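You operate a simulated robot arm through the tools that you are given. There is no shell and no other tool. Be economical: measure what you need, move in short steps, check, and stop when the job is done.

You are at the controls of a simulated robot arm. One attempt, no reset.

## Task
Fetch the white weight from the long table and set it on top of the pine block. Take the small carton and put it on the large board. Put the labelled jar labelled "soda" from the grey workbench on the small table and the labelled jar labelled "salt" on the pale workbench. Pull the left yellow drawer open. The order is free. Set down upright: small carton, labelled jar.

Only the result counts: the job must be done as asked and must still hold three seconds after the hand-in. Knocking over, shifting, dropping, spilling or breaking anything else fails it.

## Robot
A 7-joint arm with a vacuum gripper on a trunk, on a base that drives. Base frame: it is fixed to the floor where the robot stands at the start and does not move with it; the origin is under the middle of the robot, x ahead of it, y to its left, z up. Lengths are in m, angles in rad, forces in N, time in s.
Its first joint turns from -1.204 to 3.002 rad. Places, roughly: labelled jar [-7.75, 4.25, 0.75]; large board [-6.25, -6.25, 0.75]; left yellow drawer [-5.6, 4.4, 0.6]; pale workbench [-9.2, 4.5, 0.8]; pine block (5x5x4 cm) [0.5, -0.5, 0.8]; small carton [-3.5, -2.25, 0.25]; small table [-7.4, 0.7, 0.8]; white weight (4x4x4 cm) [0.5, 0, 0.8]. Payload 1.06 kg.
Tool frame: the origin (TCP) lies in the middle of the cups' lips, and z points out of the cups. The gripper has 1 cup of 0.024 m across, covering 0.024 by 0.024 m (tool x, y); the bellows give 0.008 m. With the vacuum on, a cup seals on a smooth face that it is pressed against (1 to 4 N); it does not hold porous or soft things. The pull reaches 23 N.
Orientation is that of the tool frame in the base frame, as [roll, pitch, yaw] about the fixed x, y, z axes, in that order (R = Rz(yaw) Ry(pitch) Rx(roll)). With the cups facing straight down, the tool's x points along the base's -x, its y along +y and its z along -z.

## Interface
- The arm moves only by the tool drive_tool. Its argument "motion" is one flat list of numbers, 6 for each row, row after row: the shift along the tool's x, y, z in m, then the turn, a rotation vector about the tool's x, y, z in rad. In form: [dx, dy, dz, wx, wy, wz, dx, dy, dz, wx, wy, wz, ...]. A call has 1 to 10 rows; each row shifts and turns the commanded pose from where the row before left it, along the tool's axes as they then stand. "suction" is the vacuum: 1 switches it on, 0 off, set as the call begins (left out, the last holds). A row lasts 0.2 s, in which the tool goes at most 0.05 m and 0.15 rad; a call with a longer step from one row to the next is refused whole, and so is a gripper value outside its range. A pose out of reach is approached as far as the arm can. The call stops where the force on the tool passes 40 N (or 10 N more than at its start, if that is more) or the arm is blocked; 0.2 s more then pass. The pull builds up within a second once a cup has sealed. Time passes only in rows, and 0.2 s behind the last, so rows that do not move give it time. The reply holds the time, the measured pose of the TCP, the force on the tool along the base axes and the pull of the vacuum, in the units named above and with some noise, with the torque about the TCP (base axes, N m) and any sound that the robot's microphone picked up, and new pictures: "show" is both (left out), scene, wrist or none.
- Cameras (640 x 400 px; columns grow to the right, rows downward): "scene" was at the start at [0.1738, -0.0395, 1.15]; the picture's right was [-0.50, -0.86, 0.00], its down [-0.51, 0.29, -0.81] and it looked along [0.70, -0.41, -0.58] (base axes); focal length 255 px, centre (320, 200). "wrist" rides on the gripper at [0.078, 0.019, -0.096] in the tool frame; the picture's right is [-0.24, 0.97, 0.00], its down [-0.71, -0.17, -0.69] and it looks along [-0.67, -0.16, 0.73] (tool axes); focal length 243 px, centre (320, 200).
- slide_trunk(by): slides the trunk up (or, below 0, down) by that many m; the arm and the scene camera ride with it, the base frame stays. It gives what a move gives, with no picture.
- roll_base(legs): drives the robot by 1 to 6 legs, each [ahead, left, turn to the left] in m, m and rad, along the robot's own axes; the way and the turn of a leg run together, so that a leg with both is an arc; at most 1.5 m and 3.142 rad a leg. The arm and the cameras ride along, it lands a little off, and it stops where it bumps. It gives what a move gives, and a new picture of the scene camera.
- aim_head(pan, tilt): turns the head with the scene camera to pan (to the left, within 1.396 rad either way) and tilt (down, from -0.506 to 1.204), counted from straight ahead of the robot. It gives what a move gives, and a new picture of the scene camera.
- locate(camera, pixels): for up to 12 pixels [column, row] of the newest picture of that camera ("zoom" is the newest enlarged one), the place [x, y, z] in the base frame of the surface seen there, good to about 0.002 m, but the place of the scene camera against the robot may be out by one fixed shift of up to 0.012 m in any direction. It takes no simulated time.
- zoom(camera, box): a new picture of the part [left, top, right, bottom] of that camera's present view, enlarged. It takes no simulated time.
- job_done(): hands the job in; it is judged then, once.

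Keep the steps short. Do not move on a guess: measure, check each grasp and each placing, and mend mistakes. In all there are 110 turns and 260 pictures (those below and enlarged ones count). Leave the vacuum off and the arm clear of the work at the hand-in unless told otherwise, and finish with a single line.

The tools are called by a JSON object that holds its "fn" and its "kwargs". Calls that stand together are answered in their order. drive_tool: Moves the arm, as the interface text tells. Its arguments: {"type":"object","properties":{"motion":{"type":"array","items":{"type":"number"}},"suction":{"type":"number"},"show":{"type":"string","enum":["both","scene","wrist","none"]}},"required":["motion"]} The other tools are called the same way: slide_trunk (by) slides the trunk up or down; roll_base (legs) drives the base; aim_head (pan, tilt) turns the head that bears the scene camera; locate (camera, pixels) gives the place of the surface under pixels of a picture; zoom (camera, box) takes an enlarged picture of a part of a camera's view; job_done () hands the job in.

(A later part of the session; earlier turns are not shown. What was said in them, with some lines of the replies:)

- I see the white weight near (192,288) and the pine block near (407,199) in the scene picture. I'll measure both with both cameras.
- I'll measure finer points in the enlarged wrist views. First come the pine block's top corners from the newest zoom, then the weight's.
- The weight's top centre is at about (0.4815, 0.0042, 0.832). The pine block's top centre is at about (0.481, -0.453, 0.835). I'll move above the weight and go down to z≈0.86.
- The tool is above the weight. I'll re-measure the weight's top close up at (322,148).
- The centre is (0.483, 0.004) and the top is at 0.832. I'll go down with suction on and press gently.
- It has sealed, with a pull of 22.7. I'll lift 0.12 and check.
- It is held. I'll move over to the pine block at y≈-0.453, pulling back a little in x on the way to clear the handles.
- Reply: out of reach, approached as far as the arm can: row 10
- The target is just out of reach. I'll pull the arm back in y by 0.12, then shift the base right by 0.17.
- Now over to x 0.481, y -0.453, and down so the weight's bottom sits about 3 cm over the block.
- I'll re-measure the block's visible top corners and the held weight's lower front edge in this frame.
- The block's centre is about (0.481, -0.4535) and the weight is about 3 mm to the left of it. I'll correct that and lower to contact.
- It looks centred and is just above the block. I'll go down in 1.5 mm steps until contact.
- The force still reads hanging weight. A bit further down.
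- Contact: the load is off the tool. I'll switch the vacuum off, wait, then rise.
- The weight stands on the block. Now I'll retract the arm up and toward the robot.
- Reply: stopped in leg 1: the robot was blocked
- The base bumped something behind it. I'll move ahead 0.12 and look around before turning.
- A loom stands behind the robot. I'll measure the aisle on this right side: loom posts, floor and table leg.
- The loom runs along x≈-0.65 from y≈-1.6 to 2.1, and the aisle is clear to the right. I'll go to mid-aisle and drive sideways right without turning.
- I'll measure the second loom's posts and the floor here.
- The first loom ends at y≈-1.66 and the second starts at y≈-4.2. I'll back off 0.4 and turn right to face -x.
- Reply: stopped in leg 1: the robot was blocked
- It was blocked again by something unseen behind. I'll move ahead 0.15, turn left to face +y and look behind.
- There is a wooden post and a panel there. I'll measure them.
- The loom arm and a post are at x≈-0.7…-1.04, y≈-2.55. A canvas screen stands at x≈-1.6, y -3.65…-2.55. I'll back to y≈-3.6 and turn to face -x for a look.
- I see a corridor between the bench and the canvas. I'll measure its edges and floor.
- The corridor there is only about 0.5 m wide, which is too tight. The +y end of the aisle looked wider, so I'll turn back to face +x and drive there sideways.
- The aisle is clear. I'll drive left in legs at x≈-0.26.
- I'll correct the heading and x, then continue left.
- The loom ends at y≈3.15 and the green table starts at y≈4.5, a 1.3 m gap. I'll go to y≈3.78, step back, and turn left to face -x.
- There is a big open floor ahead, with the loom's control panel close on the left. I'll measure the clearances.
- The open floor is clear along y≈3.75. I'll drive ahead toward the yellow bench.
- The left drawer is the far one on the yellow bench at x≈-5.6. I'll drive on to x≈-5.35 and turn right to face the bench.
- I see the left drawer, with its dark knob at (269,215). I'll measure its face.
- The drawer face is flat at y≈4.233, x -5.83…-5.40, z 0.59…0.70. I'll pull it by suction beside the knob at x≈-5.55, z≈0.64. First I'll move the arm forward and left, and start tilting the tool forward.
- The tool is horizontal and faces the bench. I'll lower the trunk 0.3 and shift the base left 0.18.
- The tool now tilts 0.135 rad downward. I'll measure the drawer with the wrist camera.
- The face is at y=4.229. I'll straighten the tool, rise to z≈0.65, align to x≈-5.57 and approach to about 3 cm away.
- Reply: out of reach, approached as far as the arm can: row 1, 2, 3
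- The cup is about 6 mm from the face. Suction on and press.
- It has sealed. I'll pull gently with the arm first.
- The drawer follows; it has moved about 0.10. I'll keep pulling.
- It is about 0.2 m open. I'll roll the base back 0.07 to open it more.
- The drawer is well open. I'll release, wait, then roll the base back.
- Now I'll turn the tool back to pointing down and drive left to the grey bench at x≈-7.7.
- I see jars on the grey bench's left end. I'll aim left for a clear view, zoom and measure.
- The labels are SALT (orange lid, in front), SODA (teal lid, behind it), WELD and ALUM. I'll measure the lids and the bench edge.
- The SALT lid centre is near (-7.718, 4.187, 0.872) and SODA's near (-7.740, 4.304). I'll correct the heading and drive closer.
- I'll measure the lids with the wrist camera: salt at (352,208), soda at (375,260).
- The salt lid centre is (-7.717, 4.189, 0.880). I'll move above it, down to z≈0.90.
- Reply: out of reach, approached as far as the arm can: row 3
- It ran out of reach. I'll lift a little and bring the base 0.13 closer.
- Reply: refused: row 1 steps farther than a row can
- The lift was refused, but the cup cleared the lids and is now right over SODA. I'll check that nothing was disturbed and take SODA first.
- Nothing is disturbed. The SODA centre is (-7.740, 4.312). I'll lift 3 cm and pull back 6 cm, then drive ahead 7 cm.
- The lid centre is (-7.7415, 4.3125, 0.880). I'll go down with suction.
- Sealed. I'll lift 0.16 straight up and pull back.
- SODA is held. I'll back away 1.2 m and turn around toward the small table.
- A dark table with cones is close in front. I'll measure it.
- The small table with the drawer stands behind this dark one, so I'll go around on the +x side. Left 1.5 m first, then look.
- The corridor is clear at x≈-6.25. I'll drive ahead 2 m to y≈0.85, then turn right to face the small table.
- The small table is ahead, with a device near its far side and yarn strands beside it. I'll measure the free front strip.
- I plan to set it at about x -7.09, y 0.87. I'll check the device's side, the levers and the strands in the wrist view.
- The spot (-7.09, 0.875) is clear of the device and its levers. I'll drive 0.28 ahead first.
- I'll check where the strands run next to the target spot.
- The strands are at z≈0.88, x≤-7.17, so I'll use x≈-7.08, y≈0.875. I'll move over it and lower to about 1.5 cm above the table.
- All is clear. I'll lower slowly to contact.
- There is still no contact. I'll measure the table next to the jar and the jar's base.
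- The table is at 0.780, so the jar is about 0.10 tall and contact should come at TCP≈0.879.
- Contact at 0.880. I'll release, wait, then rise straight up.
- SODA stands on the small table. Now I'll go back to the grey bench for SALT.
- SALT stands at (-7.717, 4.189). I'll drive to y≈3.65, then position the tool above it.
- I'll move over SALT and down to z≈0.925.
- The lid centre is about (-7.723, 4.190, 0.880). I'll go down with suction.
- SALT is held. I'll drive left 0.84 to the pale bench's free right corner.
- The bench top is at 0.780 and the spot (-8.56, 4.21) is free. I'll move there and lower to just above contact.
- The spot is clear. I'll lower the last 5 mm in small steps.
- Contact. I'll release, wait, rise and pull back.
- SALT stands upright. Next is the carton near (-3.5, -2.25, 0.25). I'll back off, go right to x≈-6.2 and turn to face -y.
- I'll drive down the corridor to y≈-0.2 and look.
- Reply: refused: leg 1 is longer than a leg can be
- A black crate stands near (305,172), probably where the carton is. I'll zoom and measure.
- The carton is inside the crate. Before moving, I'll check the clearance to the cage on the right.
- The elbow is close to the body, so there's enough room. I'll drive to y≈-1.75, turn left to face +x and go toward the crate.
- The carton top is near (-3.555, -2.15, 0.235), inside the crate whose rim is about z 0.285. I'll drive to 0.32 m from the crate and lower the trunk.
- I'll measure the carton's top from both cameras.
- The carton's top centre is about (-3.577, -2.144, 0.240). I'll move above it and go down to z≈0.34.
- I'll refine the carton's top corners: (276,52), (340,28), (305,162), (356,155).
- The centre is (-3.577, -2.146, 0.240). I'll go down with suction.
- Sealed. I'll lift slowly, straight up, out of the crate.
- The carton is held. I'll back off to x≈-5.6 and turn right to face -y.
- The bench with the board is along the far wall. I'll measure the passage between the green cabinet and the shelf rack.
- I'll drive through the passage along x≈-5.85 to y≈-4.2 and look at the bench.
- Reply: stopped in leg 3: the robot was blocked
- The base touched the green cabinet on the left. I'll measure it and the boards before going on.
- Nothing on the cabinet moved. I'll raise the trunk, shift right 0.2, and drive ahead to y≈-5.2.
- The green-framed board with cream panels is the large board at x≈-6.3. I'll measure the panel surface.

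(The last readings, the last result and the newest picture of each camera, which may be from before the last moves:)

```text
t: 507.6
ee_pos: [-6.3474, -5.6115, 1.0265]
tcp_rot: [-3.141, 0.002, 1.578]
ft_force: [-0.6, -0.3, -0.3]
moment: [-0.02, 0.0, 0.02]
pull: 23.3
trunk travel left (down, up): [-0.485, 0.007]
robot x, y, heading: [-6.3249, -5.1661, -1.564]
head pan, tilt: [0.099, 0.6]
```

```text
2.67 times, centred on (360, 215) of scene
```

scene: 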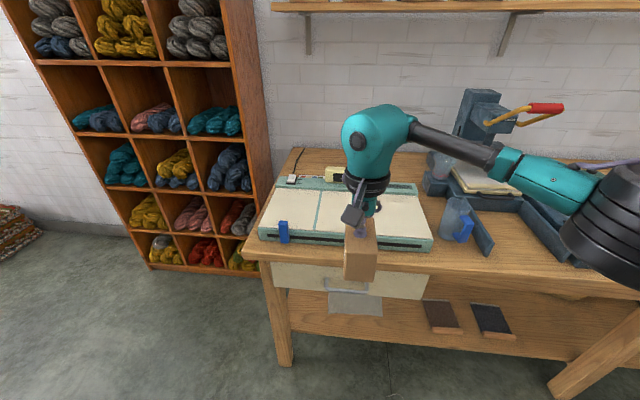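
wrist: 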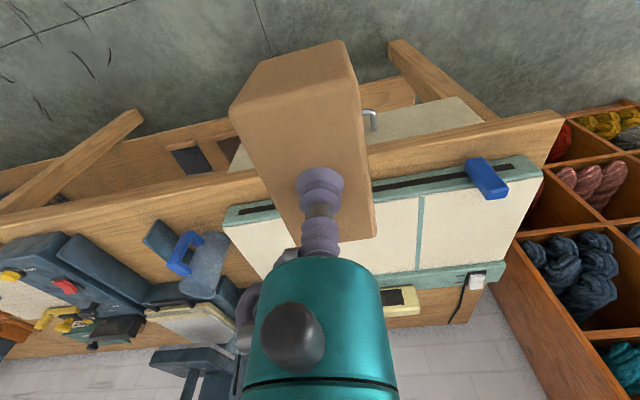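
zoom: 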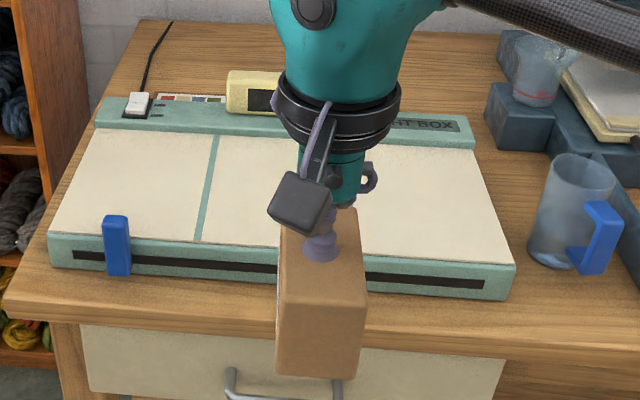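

The lettering on this item reads "…HT BOX", so it's a light box and not a board. I'll move the arm to the left to see what it hides.

{"fn": "drive_tool", "kwargs": {"motion": [0, 0.045, 0, 0, 0, 0, 0, 0.045, 0, 0, 0, 0, 0, 0.045, 0, 0, 0, 0, 0, 0.045, 0, 0, 0, 0, 0, 0.045, 0, 0, 0, 0], "show": "none"}}

{"fn": "aim_head", "kwargs": {"pan": -0.35, "tilt": 0.55}}

{"fn": "zoom", "kwargs": {"camera": "scene", "box": [140, 120, 640, 300]}}

```text
t: 508.8
ee_pos: [-6.1351, -5.6007, 1.0329]
tcp_rot: [-3.141, 0.005, 1.578]
ft_force: [-0.3, 0.4, -0.7]
moment: [0.0, -0.02, 0.0]
pull: 22.9
out of reach, approached as far as the arm can: row 5
trunk travel left (down, up): [-0.485, 0.007]
robot x, y, heading: [-6.3204, -5.1674, -1.558]
head pan, tilt: [0.099, 0.6]
```

```text
t: 509.7
ee_pos: [-6.135, -5.6015, 1.0321]
tcp_rot: [3.141, 0.001, 1.578]
ft_force: [-0.1, -0.3, 0.7]
moment: [-0.03, -0.01, 0.01]
pull: 22.8
trunk travel left (down, up): [-0.485, 0.007]
robot x, y, heading: [-6.3221, -5.1627, -1.566]
head pan, tilt: [-0.351, 0.55]
```

scene: 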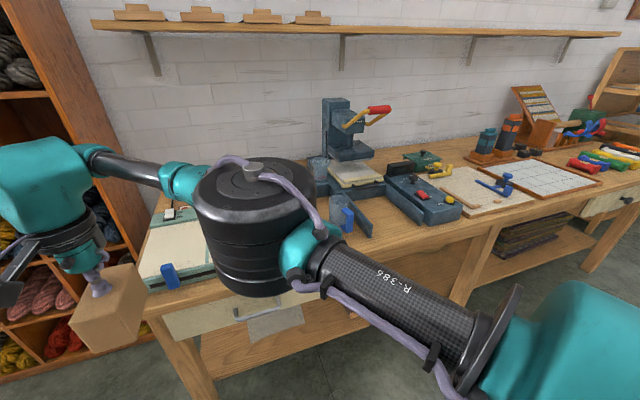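

```text
1.28 times, centred on (390, 210) of scene
```

zoom: 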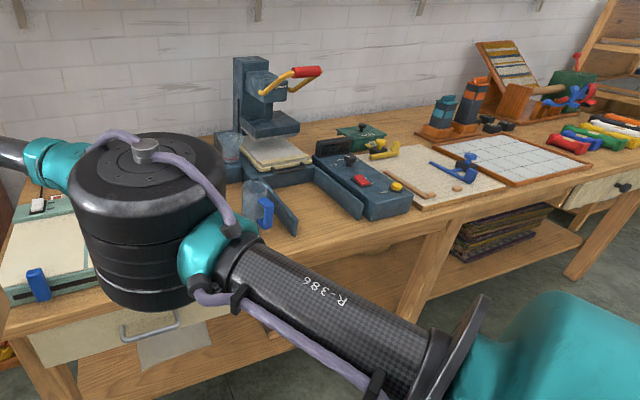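

I'll measure the other boards, and look at the area behind the light box with the wrist camera.

{"fn": "locate", "kwargs": {"camera": "scene", "pixels": [[355, 172], [480, 190], [445, 185], [500, 205], [540, 180], [510, 165], [595, 182], [545, 195], [420, 160], [350, 195]]}}

{"fn": "aim_head", "kwargs": {"pan": 0.25, "tilt": 0.5}}

{"fn": "drive_tool", "kwargs": {"motion": [0, 0, 0, 0, 0, 0], "show": "wrist"}}

```text
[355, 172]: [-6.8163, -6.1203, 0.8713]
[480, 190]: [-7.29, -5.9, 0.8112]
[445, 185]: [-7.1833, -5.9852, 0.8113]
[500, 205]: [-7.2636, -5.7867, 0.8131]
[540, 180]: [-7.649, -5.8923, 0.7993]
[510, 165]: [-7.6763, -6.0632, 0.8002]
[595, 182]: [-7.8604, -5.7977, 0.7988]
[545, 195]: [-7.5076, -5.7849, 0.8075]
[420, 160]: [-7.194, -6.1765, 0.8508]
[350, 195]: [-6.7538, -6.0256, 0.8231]
```

```text
t: 510.7
ee_pos: [-6.1355, -5.6023, 1.0319]
tcp_rot: [3.141, 0.002, 1.578]
ft_force: [0.5, -0.4, -0.3]
moment: [-0.01, 0.0, 0.03]
pull: 22.4
trunk travel left (down, up): [-0.485, 0.007]
robot x, y, heading: [-6.3224, -5.1658, -1.569]
head pan, tilt: [0.25, 0.499]
```

scene: 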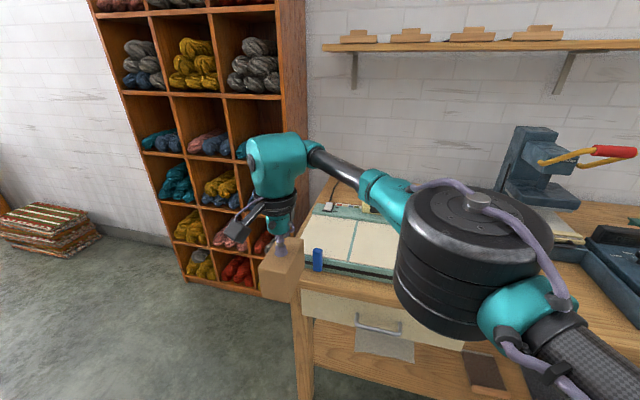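

```text
t: 511.1
ee_pos: [-6.1358, -5.601, 1.0342]
tcp_rot: [3.141, 0.001, 1.577]
ft_force: [-0.3, 0.3, 0.0]
moment: [-0.01, 0.01, 0.0]
pull: 23.1
trunk travel left (down, up): [-0.485, 0.007]
robot x, y, heading: [-6.3213, -5.1665, -1.562]
head pan, tilt: [0.25, 0.499]
```

wrist: 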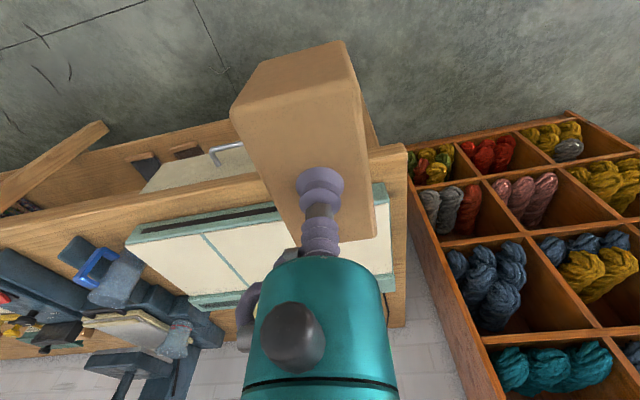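

The other boards are around x≈-7.2 and -7.65. The only board-like surface near (-6.25, -6.25) is this large flat one, so I'll use it. I'll drive 0.22 closer and bring the carton over its centre.

{"fn": "roll_base", "kwargs": {"legs": [[0.22, 0, 0]]}}

{"fn": "drive_tool", "kwargs": {"motion": [-0.005, -0.045, 0, 0, 0, 0, -0.01, -0.045, 0, 0, 0, 0, -0.03, -0.038, 0, 0, 0, 0, -0.03, -0.038, 0, 0, 0, 0, -0.025, -0.028, 0, 0, 0, 0, 0, 0, 0.04, 0, 0, 0, 0, 0, 0.03, 0, 0, 0, 0, 0, 0, 0, 0, 0], "show": "both"}}

{"fn": "zoom", "kwargs": {"camera": "scene", "box": [200, 120, 480, 320]}}

{"fn": "locate", "kwargs": {"camera": "wrist", "pixels": [[400, 100], [400, 150], [420, 200], [240, 200], [200, 150], [400, 250], [420, 60], [230, 60], [450, 300], [180, 250]]}}

```text
t: 512.7
ee_pos: [-6.1344, -5.8176, 1.032]
tcp_rot: [3.141, 0.003, 1.578]
ft_force: [-0.4, -0.5, -0.1]
moment: [0.01, 0.01, -0.01]
pull: 23.0
trunk travel left (down, up): [-0.485, 0.007]
robot x, y, heading: [-6.3203, -5.3801, -1.568]
head pan, tilt: [0.25, 0.499]
```

scene: 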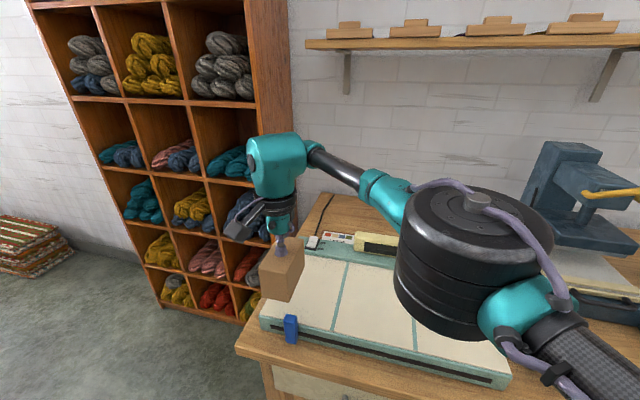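

```text
t: 514.5
ee_pos: [-6.3257, -5.9204, 0.9628]
tcp_rot: [-3.141, 0.002, 1.577]
ft_force: [-0.2, -0.1, -0.2]
moment: [-0.01, 0.0, 0.0]
pull: 22.5
trunk travel left (down, up): [-0.485, 0.007]
robot x, y, heading: [-6.3195, -5.3791, -1.57]
head pan, tilt: [0.25, 0.499]
```

scene: 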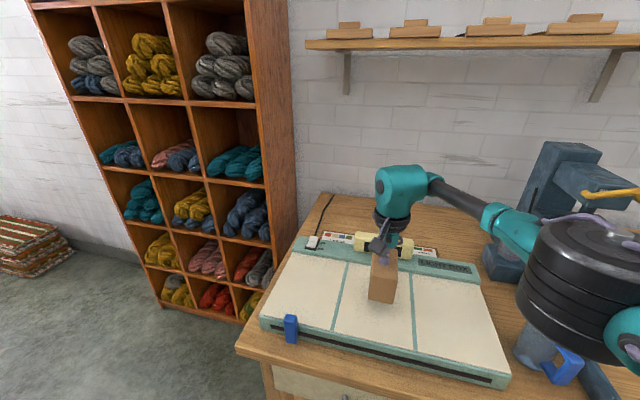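
wrist: 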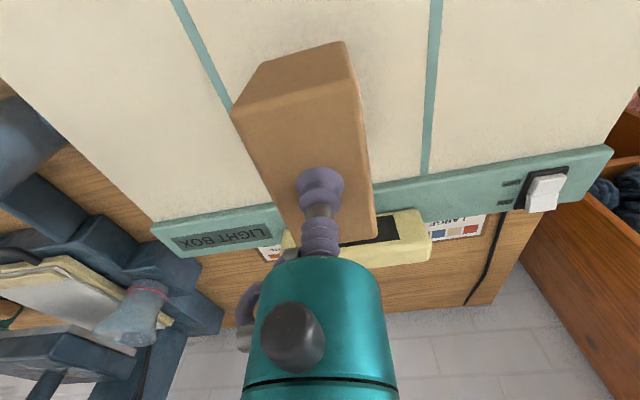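

```text
2.00 times, centred on (340, 220) of scene
```

zoom: 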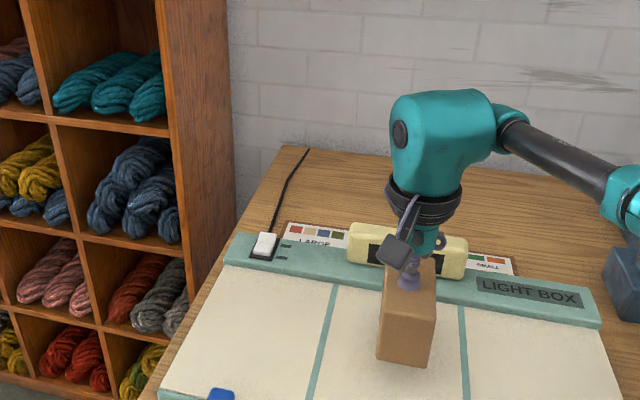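

```text
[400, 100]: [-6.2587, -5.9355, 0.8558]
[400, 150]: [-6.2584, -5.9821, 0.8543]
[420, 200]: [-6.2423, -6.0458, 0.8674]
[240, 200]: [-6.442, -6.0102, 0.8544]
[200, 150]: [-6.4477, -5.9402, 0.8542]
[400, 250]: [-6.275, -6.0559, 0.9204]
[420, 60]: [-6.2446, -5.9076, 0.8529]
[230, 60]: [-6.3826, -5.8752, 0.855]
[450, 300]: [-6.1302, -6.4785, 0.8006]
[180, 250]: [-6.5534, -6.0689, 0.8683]
```

Behind the light box lie sample boards lettered "LARGE" (left) and "SMALL" (right). The target board must be the "LARGE" one near (-6.2, -6.2). I'll zoom and measure it.

{"fn": "locate", "kwargs": {"camera": "zoom", "pixels": [[290, 225], [345, 233], [300, 240], [320, 243], [320, 230], [345, 245], [480, 258], [510, 262], [500, 270], [450, 240], [400, 228], [350, 225]]}}

{"fn": "locate", "kwargs": {"camera": "wrist", "pixels": [[486, 216], [483, 235], [440, 222], [440, 238], [460, 232], [475, 250], [425, 235], [270, 250], [262, 248], [275, 260], [400, 215], [415, 262]]}}

{"fn": "zoom", "kwargs": {"camera": "wrist", "box": [380, 190, 540, 290]}}

{"fn": "zoom", "kwargs": {"camera": "scene", "box": [300, 220, 470, 280]}}

```text
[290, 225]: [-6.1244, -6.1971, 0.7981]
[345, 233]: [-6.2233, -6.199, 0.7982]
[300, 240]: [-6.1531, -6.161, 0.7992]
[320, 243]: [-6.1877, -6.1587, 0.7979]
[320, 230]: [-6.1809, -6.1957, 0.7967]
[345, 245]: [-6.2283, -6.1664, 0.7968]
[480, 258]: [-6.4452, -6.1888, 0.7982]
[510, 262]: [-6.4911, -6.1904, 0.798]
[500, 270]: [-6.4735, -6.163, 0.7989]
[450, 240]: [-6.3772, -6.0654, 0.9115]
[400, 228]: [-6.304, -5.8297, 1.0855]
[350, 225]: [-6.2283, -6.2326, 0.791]
```

```text
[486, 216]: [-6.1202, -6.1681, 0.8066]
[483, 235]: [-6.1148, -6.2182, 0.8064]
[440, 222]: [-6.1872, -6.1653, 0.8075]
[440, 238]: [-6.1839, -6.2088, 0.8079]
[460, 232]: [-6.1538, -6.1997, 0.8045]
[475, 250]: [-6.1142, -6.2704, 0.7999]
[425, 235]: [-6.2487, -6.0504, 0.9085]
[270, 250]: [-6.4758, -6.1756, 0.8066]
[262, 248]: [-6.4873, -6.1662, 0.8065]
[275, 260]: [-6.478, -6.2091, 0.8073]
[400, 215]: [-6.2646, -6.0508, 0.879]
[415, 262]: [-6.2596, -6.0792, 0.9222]
```

```text
4.00 times, centred on (460, 240) of wrist
```

zoom: 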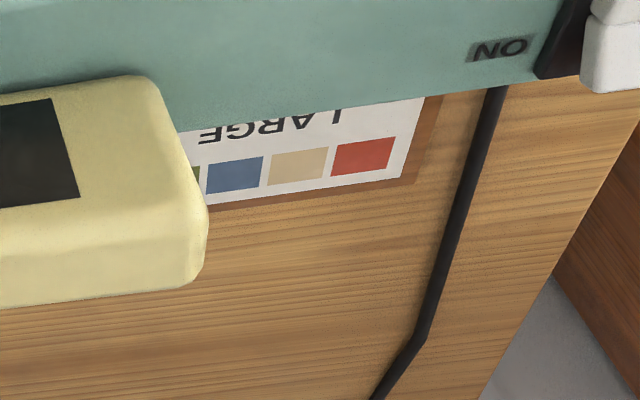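

```text
3.76 times, centred on (385, 250) of scene
```

zoom: 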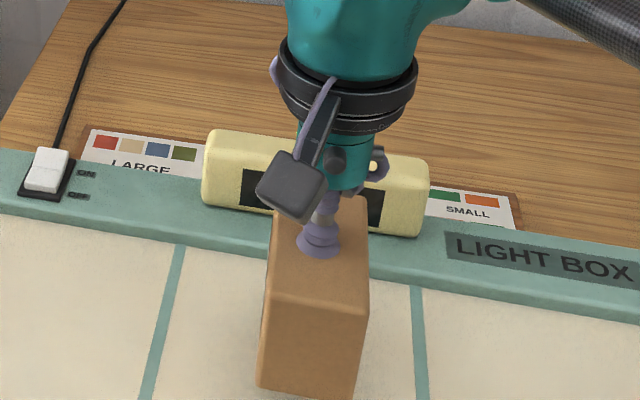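

The "LARGE" board lies at x≈-6.11…-6.29, y≈-6.1…-6.22, z 0.807. I'll lift the carton, lower the trunk for more reach, drive 0.17 ahead and 0.08 left, then move over (-6.18, -6.16).

{"fn": "drive_tool", "kwargs": {"motion": [0, 0, -0.045, 0, 0, 0, 0, 0, -0.045, 0, 0, 0, 0, 0, -0.045, 0, 0, 0, 0, 0, -0.045, 0, 0, 0, 0, 0, -0.045, 0, 0, 0], "show": "none"}}

{"fn": "slide_trunk", "kwargs": {"by": -0.15}}

{"fn": "roll_base", "kwargs": {"legs": [[0.17, 0.08, 0]]}}

{"fn": "drive_tool", "kwargs": {"motion": [0, 0.035, 0, 0, 0, 0, 0, 0.03, 0, 0, 0, 0, -0.035, 0, 0, 0, 0, 0, -0.035, 0, 0, 0, 0, 0, 0, 0, 0, 0, 0, 0], "show": "both"}}

{"fn": "locate", "kwargs": {"camera": "wrist", "pixels": [[400, 100], [400, 140], [400, 180], [230, 180], [220, 140], [220, 100], [400, 220], [420, 160], [200, 200], [440, 120]]}}

```text
t: 515.7
ee_pos: [-6.3263, -5.9176, 1.1843]
tcp_rot: [3.141, 0.001, 1.581]
ft_force: [-0.1, 0.0, -0.2]
moment: [-0.02, -0.02, 0.03]
pull: 22.7
trunk travel left (down, up): [-0.485, 0.007]
robot x, y, heading: [-6.3225, -5.3838, -1.566]
head pan, tilt: [0.25, 0.499]
```

```text
t: 517.5
ee_pos: [-6.3264, -5.9179, 1.0383]
tcp_rot: [3.141, 0.004, 1.578]
ft_force: [0.6, -0.2, 0.3]
moment: [0.01, -0.01, -0.02]
pull: 23.0
trunk travel left (down, up): [-0.335, 0.157]
robot x, y, heading: [-6.3225, -5.3801, -1.568]
head pan, tilt: [0.25, 0.499]
```

```text
t: 519.0
ee_pos: [-6.248, -6.087, 1.038]
tcp_rot: [3.14, 0.003, 1.576]
ft_force: [0.7, 0.7, -0.3]
moment: [-0.02, 0.01, -0.03]
pull: 22.7
trunk travel left (down, up): [-0.335, 0.157]
robot x, y, heading: [-6.2437, -5.5485, -1.569]
head pan, tilt: [0.25, 0.499]
```

scene: 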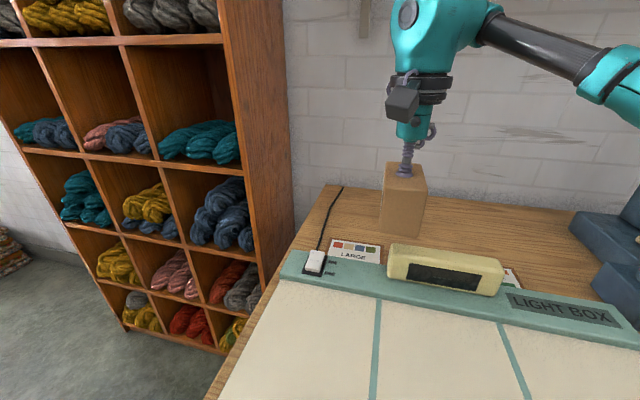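

```text
t: 520.2
ee_pos: [-6.1891, -6.1191, 1.0373]
tcp_rot: [-3.141, 0.002, 1.578]
ft_force: [-0.3, -1.0, 0.1]
moment: [0.01, -0.01, -0.02]
pull: 22.9
out of reach, approached as far as the arm can: row 3, 4
trunk travel left (down, up): [-0.335, 0.157]
robot x, y, heading: [-6.2368, -5.5486, -1.563]
head pan, tilt: [0.25, 0.499]
```

scene: 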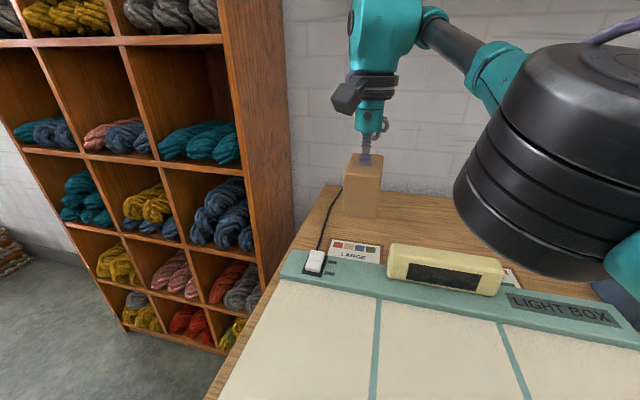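
wrist: 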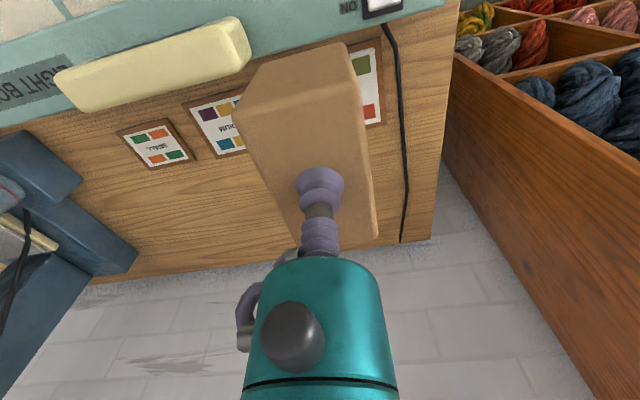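

```text
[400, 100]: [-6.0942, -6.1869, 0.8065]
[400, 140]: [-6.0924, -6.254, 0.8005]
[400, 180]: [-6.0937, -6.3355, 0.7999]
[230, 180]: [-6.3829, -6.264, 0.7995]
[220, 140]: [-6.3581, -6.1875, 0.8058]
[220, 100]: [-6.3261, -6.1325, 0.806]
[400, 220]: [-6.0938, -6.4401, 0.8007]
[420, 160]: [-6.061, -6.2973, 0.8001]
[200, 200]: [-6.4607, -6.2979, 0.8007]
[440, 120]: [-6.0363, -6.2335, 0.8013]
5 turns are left
```

The carton hangs over the LARGE board but needs a few cm more. I'll drive 3 cm ahead, align to about (-6.175, -6.158) and lower to just above contact.

{"fn": "roll_base", "kwargs": {"legs": [[0.03, 0, 0]]}}

{"fn": "drive_tool", "kwargs": {"motion": [0, 0.012, 0, 0, 0, 0, 0, 0, 0.045, 0, 0, 0, -0.009, 0, 0.045, 0, 0, 0, 0, 0, 0.03, 0, 0, 0, 0, 0, 0.028, 0, 0, 0, 0, 0, 0, 0, 0, 0], "show": "both"}}

{"fn": "locate", "kwargs": {"camera": "wrist", "pixels": [[240, 60], [245, 90], [230, 40], [385, 60], [385, 90], [385, 120], [220, 60], [225, 100], [395, 40]]}}

{"fn": "zoom", "kwargs": {"camera": "scene", "box": [300, 180, 420, 280]}}

```text
t: 521.2
ee_pos: [-6.1927, -6.1436, 1.0361]
tcp_rot: [-3.141, 0.003, 1.574]
ft_force: [0.9, -0.7, -0.7]
moment: [-0.02, 0.01, 0.03]
pull: 23.3
trunk travel left (down, up): [-0.335, 0.157]
robot x, y, heading: [-6.242, -5.5713, -1.57]
head pan, tilt: [0.25, 0.499]
stopped in leg 1: the robot was blocked; the commanded pose is now the measured one
```

scene: 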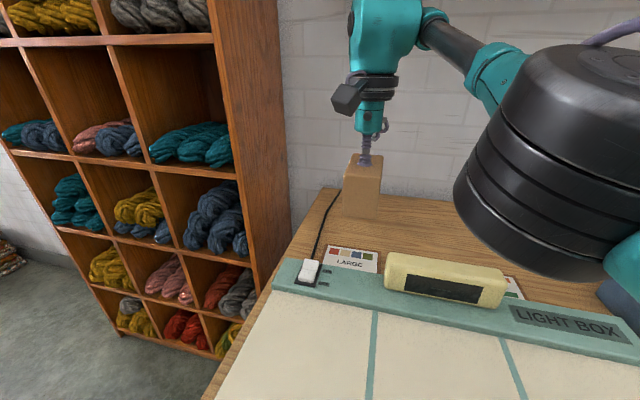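

```text
t: 522.6
ee_pos: [-6.193, -6.1532, 0.8891]
tcp_rot: [-3.141, 0.004, 1.573]
ft_force: [0.5, 0.3, -0.9]
moment: [-0.02, -0.01, -0.01]
pull: 23.0
out of reach, approached as far as the arm can: row 1
trunk travel left (down, up): [-0.335, 0.157]
robot x, y, heading: [-6.2422, -5.5714, -1.566]
head pan, tilt: [0.25, 0.499]
```

scene: 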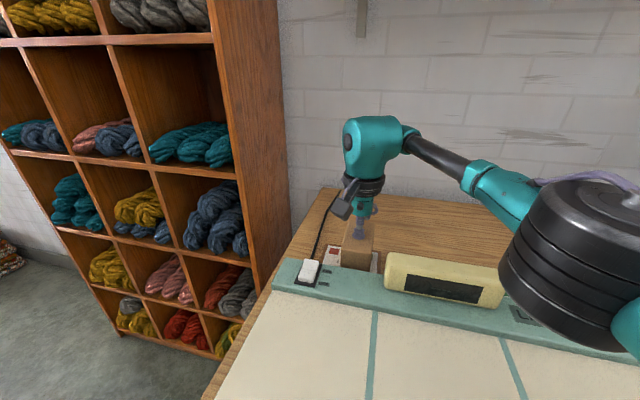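
wrist: 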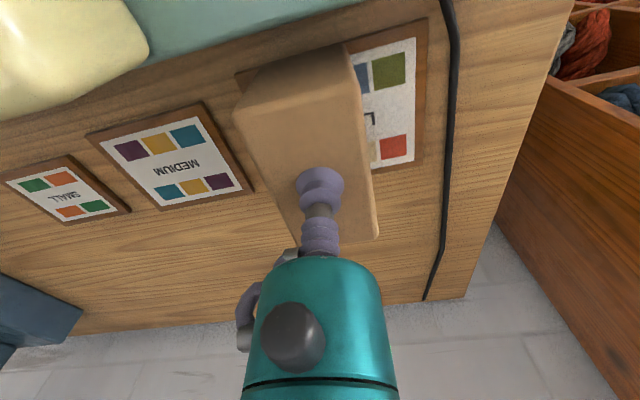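

```text
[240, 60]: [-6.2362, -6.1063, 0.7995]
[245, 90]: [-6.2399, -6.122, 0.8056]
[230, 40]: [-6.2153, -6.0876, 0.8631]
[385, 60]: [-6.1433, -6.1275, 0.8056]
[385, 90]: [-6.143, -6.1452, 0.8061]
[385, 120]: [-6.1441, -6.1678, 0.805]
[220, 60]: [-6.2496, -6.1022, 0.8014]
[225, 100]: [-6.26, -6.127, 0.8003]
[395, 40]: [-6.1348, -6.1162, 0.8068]
```

```text
4.00 times, centred on (360, 230) of scene
4 turns are left
```

zoom: 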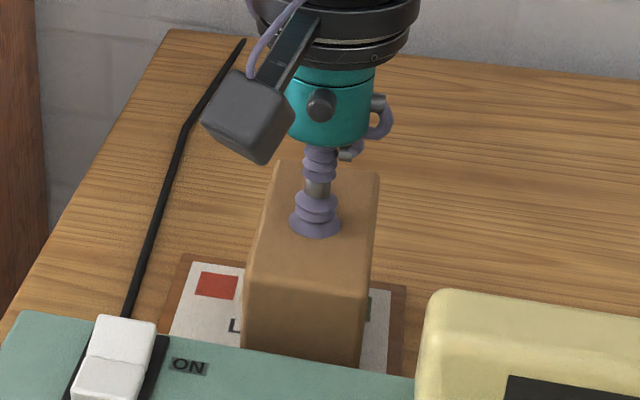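

The LARGE board is centred at about (-6.178, -6.163). I'll shift the carton 13 mm left and 6 mm forward, then lower in small steps.

{"fn": "drive_tool", "kwargs": {"motion": [-0.005, 0.007, 0, 0, 0, 0, -0.002, 0.006, 0, 0, 0, 0, 0, 0, 0.003, 0, 0, 0, 0, 0, 0, 0, 0, 0], "show": "wrist"}}

{"fn": "drive_tool", "kwargs": {"motion": [0, 0, 0.002, 0, 0, 0, 0, 0, 0, 0, 0, 0], "show": "none"}}

{"fn": "drive_tool", "kwargs": {"motion": [0, 0, 0.0015, 0, 0, 0, 0, 0, 0, 0, 0, 0], "show": "none"}}

{"fn": "drive_tool", "kwargs": {"motion": [0, 0, 0.001, 0, 0, 0, 0, 0, 0, 0, 0, 0], "show": "scene"}}

```text
t: 523.6
ee_pos: [-6.182, -6.1591, 0.8854]
tcp_rot: [-3.141, 0.002, 1.574]
ft_force: [0.5, -0.1, -0.3]
moment: [0.03, -0.02, 0.0]
pull: 22.9
trunk travel left (down, up): [-0.335, 0.157]
robot x, y, heading: [-6.2448, -5.5722, -1.57]
head pan, tilt: [0.25, 0.499]
```

wrist: 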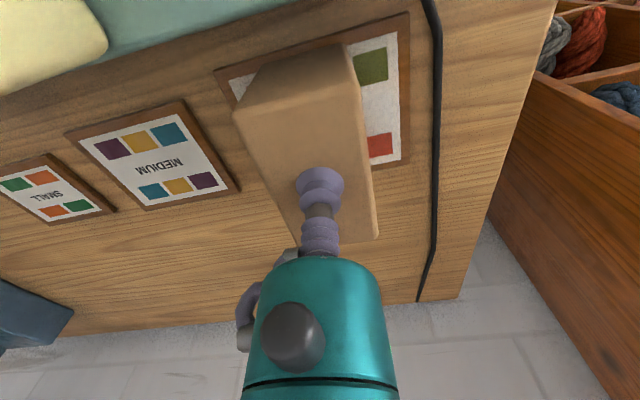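

```text
t: 524.2
ee_pos: [-6.1807, -6.1602, 0.8833]
tcp_rot: [3.141, 0.002, 1.576]
ft_force: [0.7, 0.1, 0.3]
moment: [0.0, -0.03, 0.02]
pull: 22.9
trunk travel left (down, up): [-0.335, 0.157]
robot x, y, heading: [-6.2434, -5.5717, -1.574]
head pan, tilt: [0.25, 0.499]
```

```text
t: 524.8
ee_pos: [-6.1812, -6.1596, 0.8818]
tcp_rot: [3.142, 0.001, 1.574]
ft_force: [-0.1, 1.4, -0.1]
moment: [0.01, -0.01, -0.01]
pull: 23.3
trunk travel left (down, up): [-0.335, 0.157]
robot x, y, heading: [-6.2426, -5.573, -1.57]
head pan, tilt: [0.25, 0.499]
```

```text
t: 525.4
ee_pos: [-6.1819, -6.1603, 0.8814]
tcp_rot: [3.14, 0.001, 1.575]
ft_force: [-0.1, 0.3, -0.2]
moment: [0.03, 0.02, -0.01]
pull: 22.5
trunk travel left (down, up): [-0.335, 0.157]
robot x, y, heading: [-6.2421, -5.5742, -1.569]
head pan, tilt: [0.25, 0.499]
3 turns are left
```

scene: 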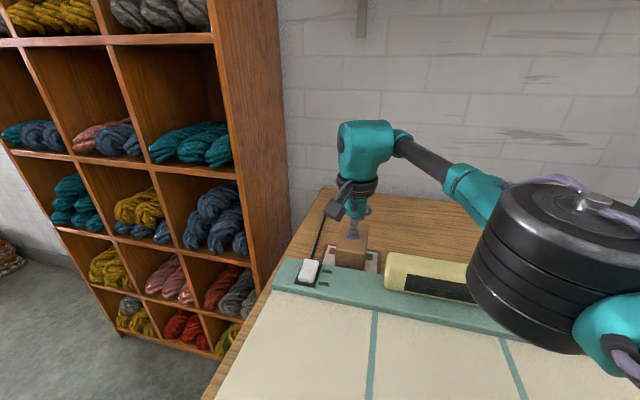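

There's no contact yet. I'll go down in 1 mm steps.

{"fn": "drive_tool", "kwargs": {"motion": [0, 0, 0.001, 0, 0, 0, 0, 0, 0, 0, 0, 0], "show": "none"}}

{"fn": "drive_tool", "kwargs": {"motion": [0, 0, 0.001, 0, 0, 0, 0, 0, 0, 0, 0, 0], "show": "none"}}

{"fn": "drive_tool", "kwargs": {"motion": [0, 0, 0.001, 0, 0, 0, 0, 0, 0, 0, 0, 0], "show": "none"}}

{"fn": "drive_tool", "kwargs": {"motion": [0, 0, 0.0007, 0, 0, 0, 0, 0, 0, 0, 0, 0], "show": "none"}}

{"fn": "zoom", "kwargs": {"camera": "scene", "box": [300, 190, 420, 290]}}

```text
t: 526.0
ee_pos: [-6.1832, -6.1593, 0.8806]
tcp_rot: [3.141, 0.002, 1.575]
ft_force: [0.3, 0.5, 2.4]
moment: [0.02, 0.02, 0.0]
pull: 22.9
trunk travel left (down, up): [-0.335, 0.157]
robot x, y, heading: [-6.2435, -5.572, -1.573]
head pan, tilt: [0.25, 0.499]
```

```text
t: 526.6
ee_pos: [-6.182, -6.1613, 0.8803]
tcp_rot: [3.141, 0.003, 1.574]
ft_force: [-2.5, -2.1, 8.9]
moment: [0.05, -0.01, 0.03]
pull: 23.0
trunk travel left (down, up): [-0.335, 0.157]
robot x, y, heading: [-6.2429, -5.5766, -1.569]
head pan, tilt: [0.25, 0.499]
```

```text
t: 527.2
ee_pos: [-6.1814, -6.16, 0.8782]
tcp_rot: [3.141, 0.004, 1.574]
ft_force: [-1.2, -2.3, 13.3]
moment: [-0.01, 0.06, -0.01]
pull: 23.2
trunk travel left (down, up): [-0.335, 0.157]
robot x, y, heading: [-6.2448, -5.5737, -1.564]
head pan, tilt: [0.25, 0.499]
```

```text
t: 527.8
ee_pos: [-6.1813, -6.1604, 0.8773]
tcp_rot: [3.141, 0.004, 1.574]
ft_force: [-2.3, 1.3, 15.7]
moment: [0.03, -0.03, 0.02]
pull: 22.9
trunk travel left (down, up): [-0.335, 0.157]
robot x, y, heading: [-6.2434, -5.5725, -1.566]
head pan, tilt: [0.25, 0.499]
```

```text
4.00 times, centred on (360, 240) of scene
2 turns are left
```

zoom: 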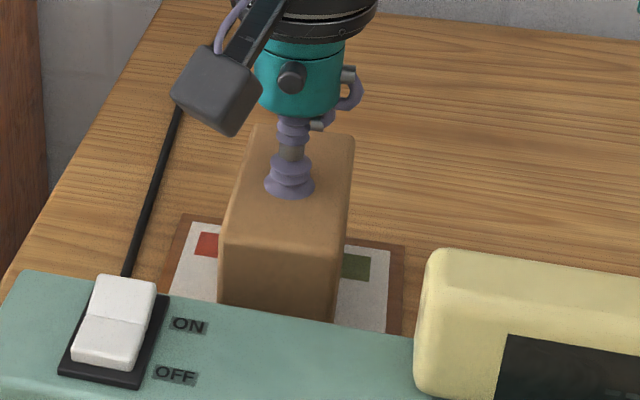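

Firm contact: the carton rests on the LARGE board. I'll ease up, release, wait, and rise straight up and clear.

{"fn": "drive_tool", "kwargs": {"motion": [0, 0, -0.002, 0, 0, 0, 0, 0, 0, 0, 0, 0, 0, 0, 0, 0, 0, 0, 0, 0, 0, 0, 0, 0, 0, 0, 0, 0, 0, 0, 0, 0, -0.01, 0, 0, 0, 0, 0, -0.03, 0, 0, 0, 0, 0, -0.03, 0, 0, 0, 0.03, 0, -0.03, 0, 0, 0, 0.03, 0, -0.03, 0, 0, 0], "suction": 0, "show": "both"}}

```text
t: 530.0
ee_pos: [-6.1836, -6.099, 1.0105]
tcp_rot: [3.142, 0.001, 1.575]
ft_force: [0.8, -0.1, 0.4]
moment: [-0.01, -0.02, -0.02]
pull: 0.1
trunk travel left (down, up): [-0.335, 0.157]
robot x, y, heading: [-6.2446, -5.5759, -1.569]
head pan, tilt: [0.25, 0.499]
1 turns are left
```

scene: 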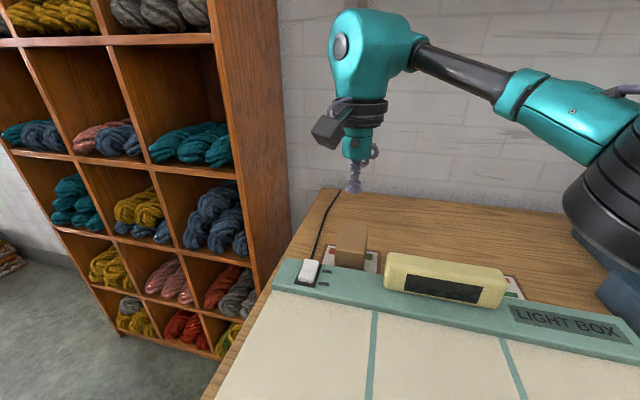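
wrist: 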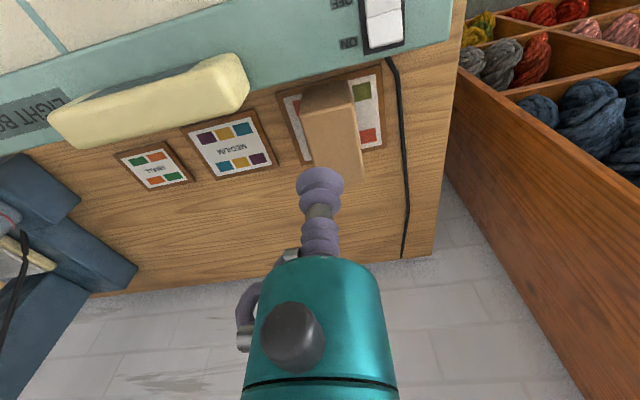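

The carton stands on the LARGE board, the vacuum is off and the arm is clear. I'm handing in.

{"fn": "job_done", "kwargs": {}}

```text
The job is handed in.
```

All five parts are done and handed in: the weight is on the pine block, the carton on the large board, the soda jar on the small table, the salt jar on the pale workbench, and the left yellow drawer is open about 0.27 m; the base bumped furniture five times, and I saw nothing shift but did not re-check each spot.
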